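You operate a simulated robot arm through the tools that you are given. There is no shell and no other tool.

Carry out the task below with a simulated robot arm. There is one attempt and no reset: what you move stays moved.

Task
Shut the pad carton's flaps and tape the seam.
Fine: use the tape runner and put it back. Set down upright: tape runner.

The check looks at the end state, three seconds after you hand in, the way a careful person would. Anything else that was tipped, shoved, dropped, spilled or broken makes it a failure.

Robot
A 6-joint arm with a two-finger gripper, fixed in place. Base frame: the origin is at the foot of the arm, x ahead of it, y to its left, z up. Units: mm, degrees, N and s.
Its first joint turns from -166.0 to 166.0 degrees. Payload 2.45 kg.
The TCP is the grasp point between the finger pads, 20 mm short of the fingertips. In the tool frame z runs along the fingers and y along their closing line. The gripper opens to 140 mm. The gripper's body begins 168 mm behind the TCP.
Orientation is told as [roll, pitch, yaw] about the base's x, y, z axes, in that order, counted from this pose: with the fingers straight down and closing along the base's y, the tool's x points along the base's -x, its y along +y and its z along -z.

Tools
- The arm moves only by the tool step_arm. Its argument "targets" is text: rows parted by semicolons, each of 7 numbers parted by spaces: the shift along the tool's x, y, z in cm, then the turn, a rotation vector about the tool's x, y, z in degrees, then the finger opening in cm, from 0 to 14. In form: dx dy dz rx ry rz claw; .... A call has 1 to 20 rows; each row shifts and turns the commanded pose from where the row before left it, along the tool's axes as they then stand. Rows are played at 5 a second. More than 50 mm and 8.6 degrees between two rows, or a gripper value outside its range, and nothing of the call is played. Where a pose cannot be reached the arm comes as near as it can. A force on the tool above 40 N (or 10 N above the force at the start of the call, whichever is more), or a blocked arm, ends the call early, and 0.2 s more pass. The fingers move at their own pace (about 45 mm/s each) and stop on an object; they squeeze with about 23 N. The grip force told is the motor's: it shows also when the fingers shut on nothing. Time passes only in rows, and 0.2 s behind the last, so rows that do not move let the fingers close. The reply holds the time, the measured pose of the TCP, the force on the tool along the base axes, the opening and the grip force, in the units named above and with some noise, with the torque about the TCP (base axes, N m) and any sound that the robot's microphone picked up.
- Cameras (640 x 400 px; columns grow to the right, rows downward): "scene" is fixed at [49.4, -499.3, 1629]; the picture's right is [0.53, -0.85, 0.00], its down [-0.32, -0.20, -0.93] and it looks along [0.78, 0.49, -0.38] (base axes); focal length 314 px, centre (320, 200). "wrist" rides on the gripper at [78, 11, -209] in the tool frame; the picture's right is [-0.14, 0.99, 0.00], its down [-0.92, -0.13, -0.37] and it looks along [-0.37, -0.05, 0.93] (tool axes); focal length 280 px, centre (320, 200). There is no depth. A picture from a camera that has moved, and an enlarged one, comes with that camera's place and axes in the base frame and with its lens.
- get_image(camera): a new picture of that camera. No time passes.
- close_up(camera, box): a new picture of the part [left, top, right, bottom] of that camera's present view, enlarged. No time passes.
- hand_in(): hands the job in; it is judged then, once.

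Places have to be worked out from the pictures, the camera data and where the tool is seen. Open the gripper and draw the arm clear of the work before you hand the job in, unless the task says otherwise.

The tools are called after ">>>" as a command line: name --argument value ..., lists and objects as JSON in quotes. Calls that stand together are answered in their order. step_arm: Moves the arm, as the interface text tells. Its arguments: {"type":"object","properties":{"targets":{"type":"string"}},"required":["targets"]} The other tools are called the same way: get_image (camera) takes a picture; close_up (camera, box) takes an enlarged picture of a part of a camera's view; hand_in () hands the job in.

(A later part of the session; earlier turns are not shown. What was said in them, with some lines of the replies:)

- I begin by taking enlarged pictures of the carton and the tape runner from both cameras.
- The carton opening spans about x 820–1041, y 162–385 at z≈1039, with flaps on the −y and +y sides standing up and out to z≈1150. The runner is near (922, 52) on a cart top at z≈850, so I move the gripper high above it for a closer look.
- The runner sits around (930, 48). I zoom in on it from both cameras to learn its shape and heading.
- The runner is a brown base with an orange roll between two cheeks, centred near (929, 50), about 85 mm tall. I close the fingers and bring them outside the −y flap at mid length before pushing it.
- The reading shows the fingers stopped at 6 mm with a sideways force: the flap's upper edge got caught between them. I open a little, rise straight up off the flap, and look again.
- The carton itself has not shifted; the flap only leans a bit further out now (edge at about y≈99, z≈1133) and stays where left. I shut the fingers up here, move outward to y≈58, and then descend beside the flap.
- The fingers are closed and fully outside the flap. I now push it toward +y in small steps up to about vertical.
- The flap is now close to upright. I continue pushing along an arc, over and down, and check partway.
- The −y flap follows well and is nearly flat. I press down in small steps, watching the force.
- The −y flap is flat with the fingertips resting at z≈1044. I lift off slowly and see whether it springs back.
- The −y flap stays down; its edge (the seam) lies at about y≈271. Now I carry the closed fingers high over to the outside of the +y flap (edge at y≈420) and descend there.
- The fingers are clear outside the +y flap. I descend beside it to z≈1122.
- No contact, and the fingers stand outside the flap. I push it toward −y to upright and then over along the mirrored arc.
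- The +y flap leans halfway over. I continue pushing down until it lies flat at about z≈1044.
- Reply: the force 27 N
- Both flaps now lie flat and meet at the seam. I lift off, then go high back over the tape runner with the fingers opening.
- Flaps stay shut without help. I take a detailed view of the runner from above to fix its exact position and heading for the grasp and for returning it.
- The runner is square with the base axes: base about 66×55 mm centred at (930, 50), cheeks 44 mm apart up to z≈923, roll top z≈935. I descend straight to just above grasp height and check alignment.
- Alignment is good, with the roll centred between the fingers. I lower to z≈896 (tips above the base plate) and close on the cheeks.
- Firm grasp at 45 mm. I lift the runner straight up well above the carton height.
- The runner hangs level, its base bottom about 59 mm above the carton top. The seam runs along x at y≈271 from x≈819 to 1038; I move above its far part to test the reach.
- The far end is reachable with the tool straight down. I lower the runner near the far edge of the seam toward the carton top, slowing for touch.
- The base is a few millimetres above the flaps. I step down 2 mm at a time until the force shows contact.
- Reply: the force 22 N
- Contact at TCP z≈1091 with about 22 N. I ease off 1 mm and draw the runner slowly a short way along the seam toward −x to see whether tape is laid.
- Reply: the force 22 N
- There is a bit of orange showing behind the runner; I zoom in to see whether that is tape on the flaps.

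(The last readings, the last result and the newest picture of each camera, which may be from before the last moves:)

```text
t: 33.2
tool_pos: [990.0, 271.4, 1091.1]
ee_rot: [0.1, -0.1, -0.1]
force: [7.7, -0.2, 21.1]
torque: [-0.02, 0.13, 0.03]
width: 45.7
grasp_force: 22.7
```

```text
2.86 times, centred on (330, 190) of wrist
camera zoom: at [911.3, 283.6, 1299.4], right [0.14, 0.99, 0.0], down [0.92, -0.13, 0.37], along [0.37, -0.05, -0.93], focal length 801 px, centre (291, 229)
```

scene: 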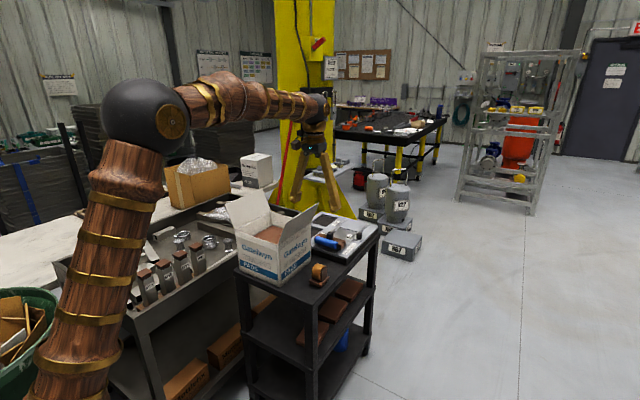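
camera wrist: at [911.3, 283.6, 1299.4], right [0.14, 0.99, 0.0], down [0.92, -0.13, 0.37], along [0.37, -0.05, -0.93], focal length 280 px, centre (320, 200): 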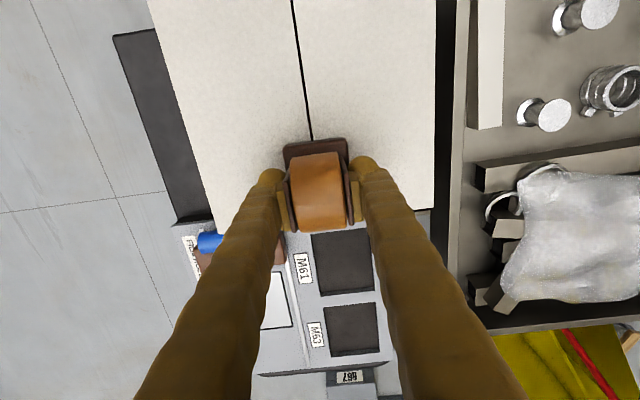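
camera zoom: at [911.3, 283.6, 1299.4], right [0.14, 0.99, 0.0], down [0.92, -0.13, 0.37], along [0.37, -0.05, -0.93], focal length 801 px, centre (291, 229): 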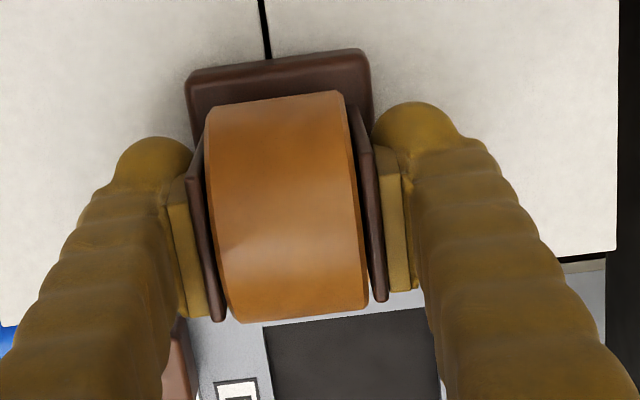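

Tape is indeed being laid on the seam behind the upright runner, and the carton has not moved. I continue drawing it steadily toward the near edge.

>>> step_arm --targets "1.0 0 0 0 0 0 3; 1.0 0 0 0 0 0 3; 1.0 0 0 0 0 0 3; 1.0 0 0 0 0 0 3; 1.0 0 0 0 0 0 3; 1.0 0 0 0 0 0 3; 1.0 0 0 0 0 0 3; 1.0 0 0 0 0 0 3"

>>> get_image --camera "wrist"

>>> close_up --camera "scene" --box '[220, 170, 340, 270]'

```text
t: 35.0
tool_pos: [908.9, 271.8, 1091.0]
ee_rot: [0.0, 0.0, 0.0]
force: [4.5, 0.9, 13.4]
torque: [0.05, 0.13, 0.02]
width: 45.8
grasp_force: 23.3
```

```text
taken
camera wrist: at [831.3, 283.4, 1299.1], right [0.14, 0.99, 0.0], down [0.92, -0.13, 0.37], along [0.37, -0.05, -0.93], focal length 280 px, centre (320, 200)
```

wrist: 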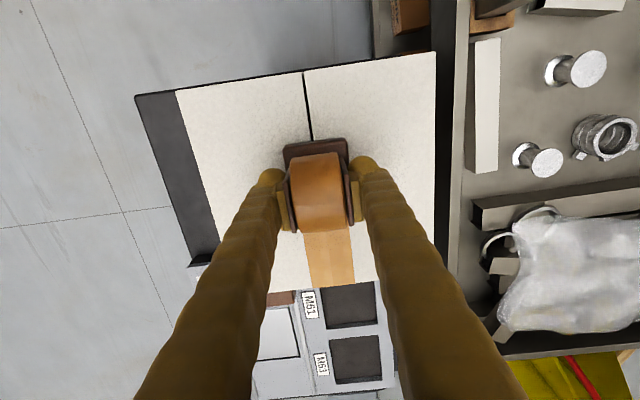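

```text
4.00 times, centred on (280, 220) of scene
camera zoom: at [49.4, -499.3, 1629.0], right [0.53, -0.85, 0.0], down [-0.32, -0.2, -0.93], along [0.78, 0.49, -0.38], focal length 1256 px, centre (480, 120)
```

zoom: 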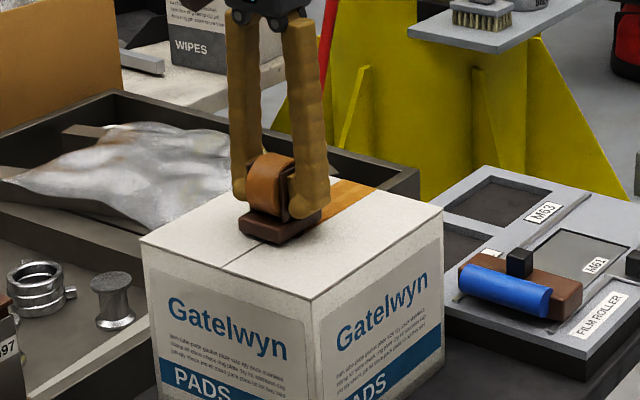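

The strip covers the seam from the far edge. I continue on to the near edge, stopping with the runner's centre just short of it.

>>> step_arm --targets "1.0 0 0 0 0 0 3; 1.0 0 0 0 0 0 3; 1.0 0 0 0 0 0 3; 1.0 0 0 0 0 0 3; 1.0 0 0 0 0 0 3; 1.0 0 0 0 0 0 3; 1.0 0 0 0 0 0 3; 1.0 0 0 0 0 0 3"

>>> get_image --camera "wrist"

>>> close_up --camera "scene" --box '[220, 170, 340, 270]'

```text
t: 36.8
tool_pos: [828.4, 272.4, 1089.9]
ee_rot: [0.1, -0.1, 0.0]
force: [2.8, -0.3, 5.9]
torque: [0.04, 0.0, 0.01]
width: 45.7
grasp_force: 23.2
```

```text
taken
camera wrist: at [751.6, 283.7, 1299.2], right [0.14, 0.99, 0.0], down [0.92, -0.13, 0.37], along [0.36, -0.05, -0.93], focal length 280 px, centre (320, 200)
```

wrist: 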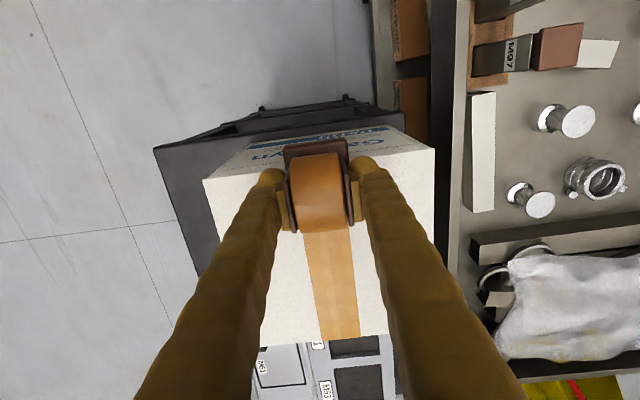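

```text
4.00 times, centred on (280, 220) of scene
camera zoom: at [49.4, -499.3, 1629.0], right [0.53, -0.85, 0.0], down [-0.32, -0.2, -0.93], along [0.78, 0.49, -0.38], focal length 1256 px, centre (480, 120)
```

zoom: 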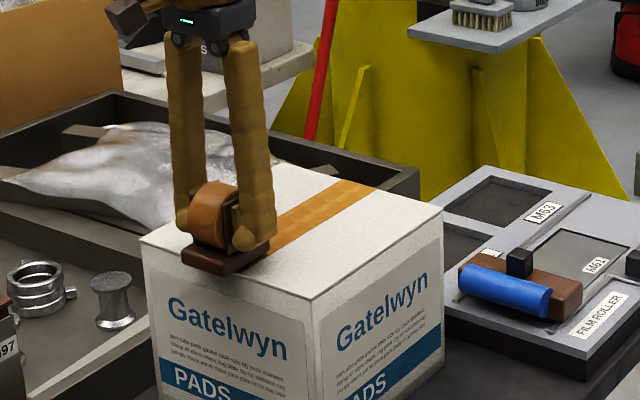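

The strip reaches nearly to the near edge. I draw 6 mm more to finish at the edge, then lift the runner straight off and look.

>>> step_arm --targets "0.6 0 0 0 0 0 3; 0 0 0 0 0 0 3; 0 0 -0.5 0 0 0 3; 0 0 -1.5 0 0 0 3; 0 0 -3 0 0 0 3; 0 0 -4 0 0 0 3; 0 0 0 0 0 0 3"

>>> get_image --camera "wrist"

>>> close_up --camera "scene" --box '[220, 170, 340, 270]'

```text
t: 38.4
tool_pos: [823.4, 272.3, 1181.0]
ee_rot: [0.0, -0.1, 0.0]
force: [-0.6, -0.1, -0.8]
torque: [0.04, 0.0, 0.0]
width: 45.8
grasp_force: 22.7
```

```text
taken
camera wrist: at [745.6, 284.0, 1390.0], right [0.14, 0.99, 0.0], down [0.92, -0.13, 0.37], along [0.36, -0.05, -0.93], focal length 280 px, centre (320, 200)
```

wrist: 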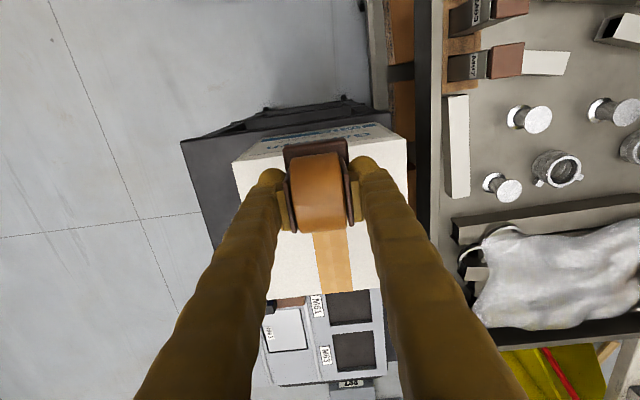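

```text
4.00 times, centred on (280, 220) of scene
camera zoom: at [49.4, -499.3, 1629.0], right [0.53, -0.85, 0.0], down [-0.32, -0.2, -0.93], along [0.78, 0.49, -0.38], focal length 1256 px, centre (480, 120)
```

zoom: 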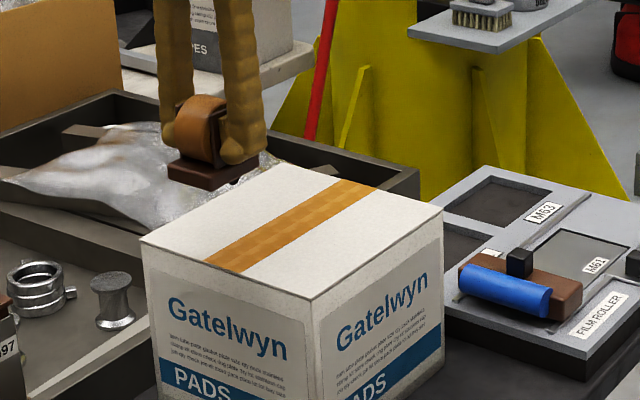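

The tape lies straight over the whole seam, edge to edge, and the runner hangs level in the grip. I carry it back high over to its original spot at (929, 50).

>>> step_arm --targets "-1.5 -3.2 0 0 0 0 3; -1.5 -3.2 0 0 0 0 3; -1.5 -3.2 0 0 0 0 3; -1.5 -3.2 0 0 0 0 3; -1.5 -3.2 0 0 0 0 3; -1.5 -3.2 0 0 0 0 3; -1.55 -3.05 0 0 0 0 3; 0 0 0 0 0 0 3; 0 0 0 0 0 0 3"

>>> get_image --camera "wrist"

>>> close_up --camera "scene" --box '[220, 150, 380, 290]'

```text
t: 40.4
tool_pos: [929.0, 48.5, 1180.8]
ee_rot: [0.0, 0.0, -0.1]
force: [-0.3, -0.6, -2.3]
torque: [-0.01, -0.04, -0.01]
width: 45.7
grasp_force: 23.1
```

```text
taken
camera wrist: at [850.8, 60.5, 1389.3], right [0.14, 0.99, 0.0], down [0.92, -0.13, 0.37], along [0.36, -0.05, -0.93], focal length 280 px, centre (320, 200)
```

wrist: 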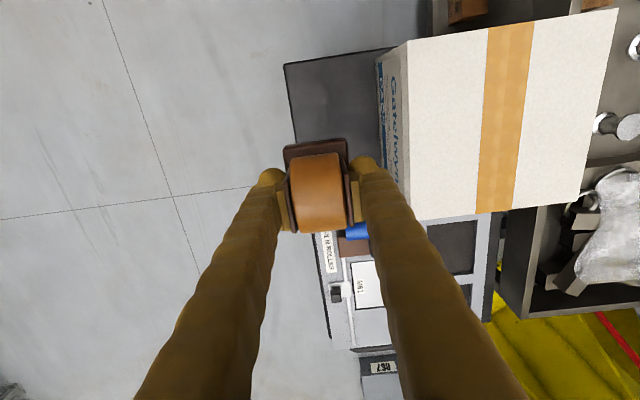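

```text
2.86 times, centred on (300, 220) of scene
camera zoom: at [49.4, -499.3, 1629.0], right [0.53, -0.85, 0.0], down [-0.32, -0.2, -0.93], along [0.78, 0.49, -0.38], focal length 897 px, centre (377, 143)
```

zoom: 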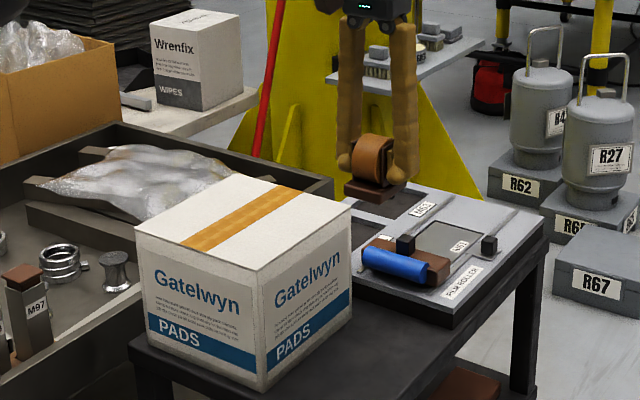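

I am right above its old place (1 mm off in y, which I correct). I lower it to just above the cart top.

>>> step_arm --targets "0 0.12 3.5 0 0 0 3; 0 0 4 0 0 0 3; 0 0 4 0 0 0 3; 0 0 4 0 0 0 3; 0 0 4 0 0 0 3; 0 0 3.5 0 0 0 3; 0 0 2.5 0 0 0 3; 0 0 1.5 0 0 0 3; 0 0 0.7 0 0 0 3; 0 0 0 0 0 0 3"

>>> close_up --camera "scene" --box '[280, 220, 370, 290]'

```text
t: 42.6
tool_pos: [928.7, 49.4, 903.0]
ee_rot: [-0.1, 0.0, -0.1]
force: [-0.4, 0.1, -2.4]
torque: [0.03, -0.01, -0.03]
width: 45.5
grasp_force: 23.2
```

```text
5.71 times, centred on (325, 255) of scene
camera zoom: at [49.4, -499.3, 1629.0], right [0.53, -0.85, 0.0], down [-0.32, -0.2, -0.93], along [0.78, 0.49, -0.38], focal length 1794 px, centre (291, -114)
```

zoom: 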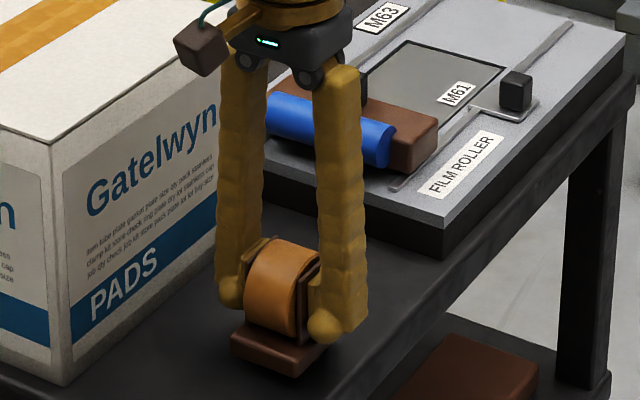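

The runner hovers about 6 mm over the cart top. I lower it in small steps until it touches.

>>> step_arm --targets "0 0 0.2 0 0 0 3; 0 0 0.2 0 0 0 3; 0 0 0 0 0 0 3"

>>> step_arm --targets "0 0 0.1 0 0 0 3; 0 0 0.1 0 0 0 3; 0 0 0 0 0 0 3"

```text
t: 43.4
tool_pos: [928.3, 49.9, 899.1]
ee_rot: [-0.1, 0.0, 0.0]
force: [-0.5, -0.3, -2.9]
torque: [-0.02, -0.01, -0.05]
width: 45.9
grasp_force: 23.2
```

```text
t: 44.2
tool_pos: [928.9, 50.0, 897.6]
ee_rot: [0.0, 0.0, -0.2]
force: [0.6, -0.1, -2.0]
torque: [-0.01, -0.02, -0.01]
width: 45.8
grasp_force: 23.4
```

Still carrying its weight at z≈897.6, so contact is just below. I take two more 1 mm steps.

>>> step_arm --targets "0 0 0.1 0 0 0 3; 0 0 0 0 0 0 3"

>>> step_arm --targets "0 0 0.1 0 0 0 3; 0 0 0 0 0 0 3"

```text
t: 44.8
tool_pos: [927.9, 50.5, 896.2]
ee_rot: [0.0, -0.1, -0.1]
force: [-0.3, -0.7, 1.2]
torque: [0.0, 0.04, 0.03]
width: 45.9
grasp_force: 23.8
```

```text
t: 45.4
tool_pos: [928.4, 49.8, 896.6]
ee_rot: [0.0, -0.1, -0.1]
force: [-2.9, -3.5, 18.0]
torque: [0.0, 0.49, 0.07]
width: 45.7
grasp_force: 22.7
```

The base is resting on the cart top. I ease off about 1 mm to relieve the pressure and then open the fingers.

>>> step_arm --targets "0 0 -0.1 0 0 0 3; 0 0 0 0 0 0 3; 0 0 0 0 0 0 5.5; 0 0 0 0 0 0 7; 0 0 0 0 0 0 9; 0 0 0 0 0 0 9; 0 0 0 0 0 0 9"

>>> get_image --camera "wrist"

>>> close_up --camera "scene" --box '[280, 220, 370, 290]'

```text
t: 47.0
tool_pos: [928.7, 50.7, 896.9]
ee_rot: [0.0, -0.1, -0.1]
force: [-0.4, 0.1, -0.6]
torque: [0.01, -0.03, -0.04]
width: 90.1
grasp_force: 0.1
```

```text
taken
camera wrist: at [851.1, 62.3, 1105.1], right [0.14, 0.99, 0.0], down [0.92, -0.13, 0.37], along [0.36, -0.05, -0.93], focal length 280 px, centre (320, 200)
```

wrist: 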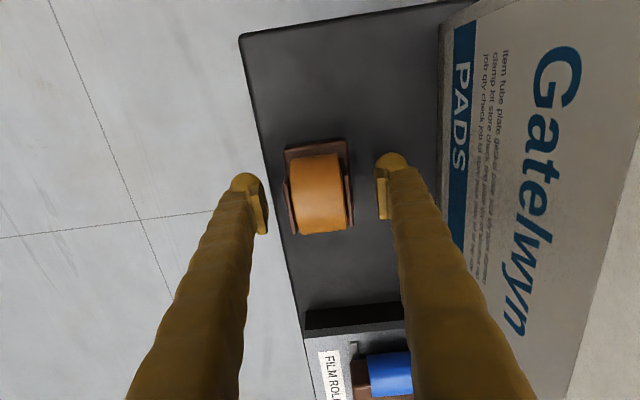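

```text
5.71 times, centred on (325, 255) of scene
camera zoom: at [49.4, -499.3, 1629.0], right [0.53, -0.85, 0.0], down [-0.32, -0.2, -0.93], along [0.78, 0.49, -0.38], focal length 1794 px, centre (291, -114)
```

zoom: 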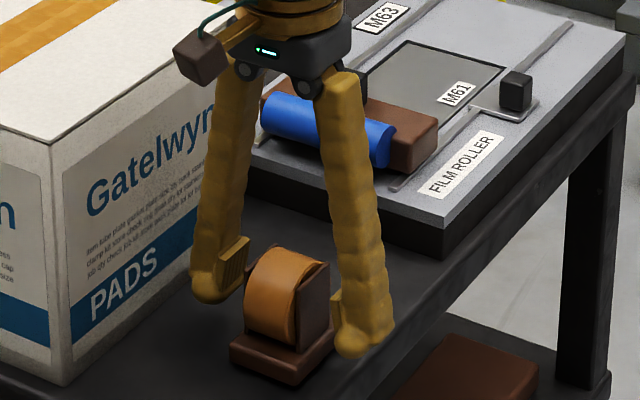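

The runner stands upright at its old spot with the fingers clear. I rise straight up and then draw the arm back away from the work.

>>> step_arm --targets "0 0 -1.5 0 0 0 9; 0 0 -3 0 0 0 9; 0 0 -4 0 0 0 9; 0 0 -4 0 0 0 9; 0 0 -4 0 0 0 9; 0 0 -4 0 0 0 9; 0 0 -4 0 0 0 9; 0 0 -4 0 0 0 9; 0 0 -4 0 0 0 9; 0 0 -4 0 0 0 9; 4 0 -1 0 0 0 9; 4 0 -1 0 0 0 9; 4 0 -1 0 0 0 9; 4 0 -1 0 0 0 9; 4 0 0 0 0 0 9; 4 0 0 0 0 0 9; 4 0 0 0 0 0 9; 0 0 0 0 0 0 9"

>>> get_image --camera "wrist"

>>> get_image --camera "scene"

>>> close_up --camera "scene" --box '[220, 180, 380, 300]'

```text
t: 50.8
tool_pos: [647.0, 51.4, 1302.1]
ee_rot: [0.0, 0.0, 0.1]
force: [0.1, 0.1, -0.1]
torque: [-0.01, 0.01, 0.0]
width: 89.7
grasp_force: 0.0
```

```text
taken
camera wrist: at [570.5, 63.0, 1510.7], right [0.14, 0.99, 0.0], down [0.92, -0.13, 0.37], along [0.37, -0.05, -0.93], focal length 280 px, centre (320, 200)
```

wrist: 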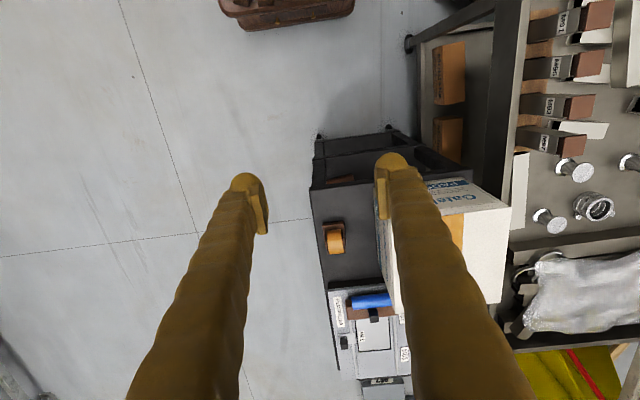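

```text
taken
```

scene: 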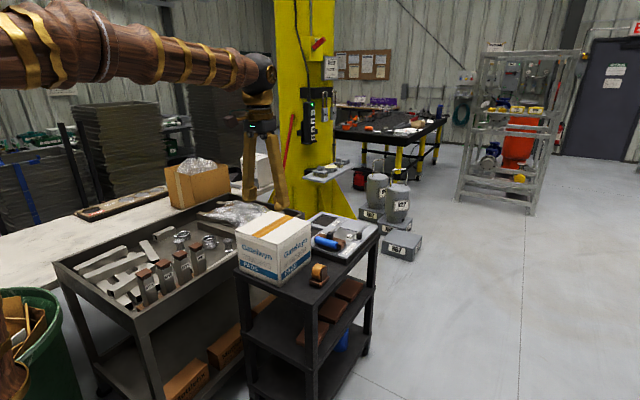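

```text
3.33 times, centred on (300, 240) of scene
camera zoom: at [49.4, -499.3, 1629.0], right [0.53, -0.85, 0.0], down [-0.32, -0.2, -0.93], along [0.78, 0.49, -0.38], focal length 1047 px, centre (387, 67)
```

zoom: 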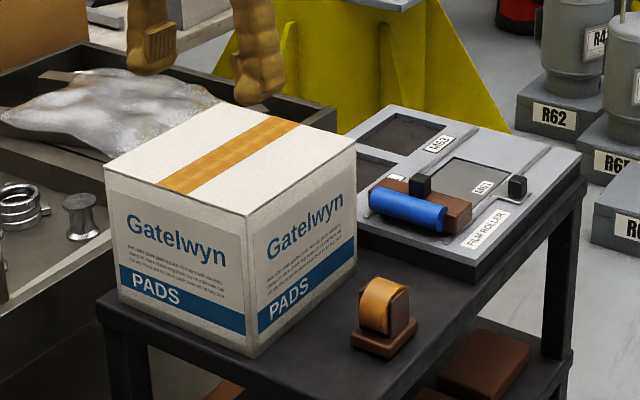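

Everything looks right; I take one last close look at the tape's ends before handing in.

>>> close_up --camera "scene" --box '[230, 200, 320, 260]'

```text
6.67 times, centred on (275, 230) of scene
camera zoom: at [49.4, -499.3, 1629.0], right [0.53, -0.85, 0.0], down [-0.32, -0.2, -0.93], along [0.78, 0.49, -0.38], focal length 2093 px, centre (620, 0)
```

zoom: 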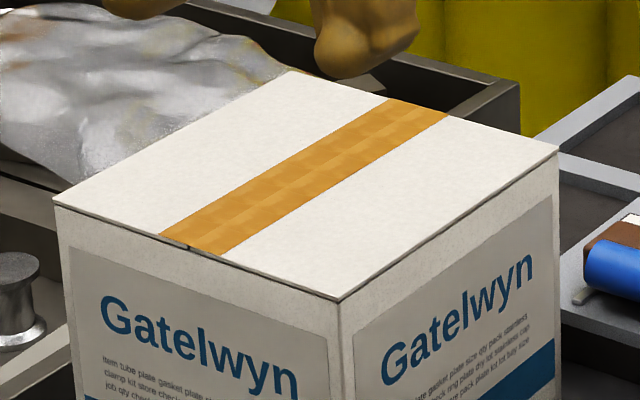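

The tape covers the seam from edge to edge, both flaps lie flat, and the runner stands upright in its old place. The gripper is open and the arm is clear of the work, so I hand the job in.

>>> hand_in

```text
The job is handed in.
```

The pad carton is shut and taped. Both flaps lie flat, and one straight strip of tape covers the seam from edge to edge. The tape runner is back upright within a millimetre or two of where it stood. The arm is drawn back with the gripper open.

While I was getting into position, the fingers briefly pinched the upper edge of one flap. I released it before pushing that flap shut. The flap leaned out a little further for a moment, but the carton did not move. The final pictures show nothing else tipped or moved.

I have handed the job in, but the reply gave no verdict.
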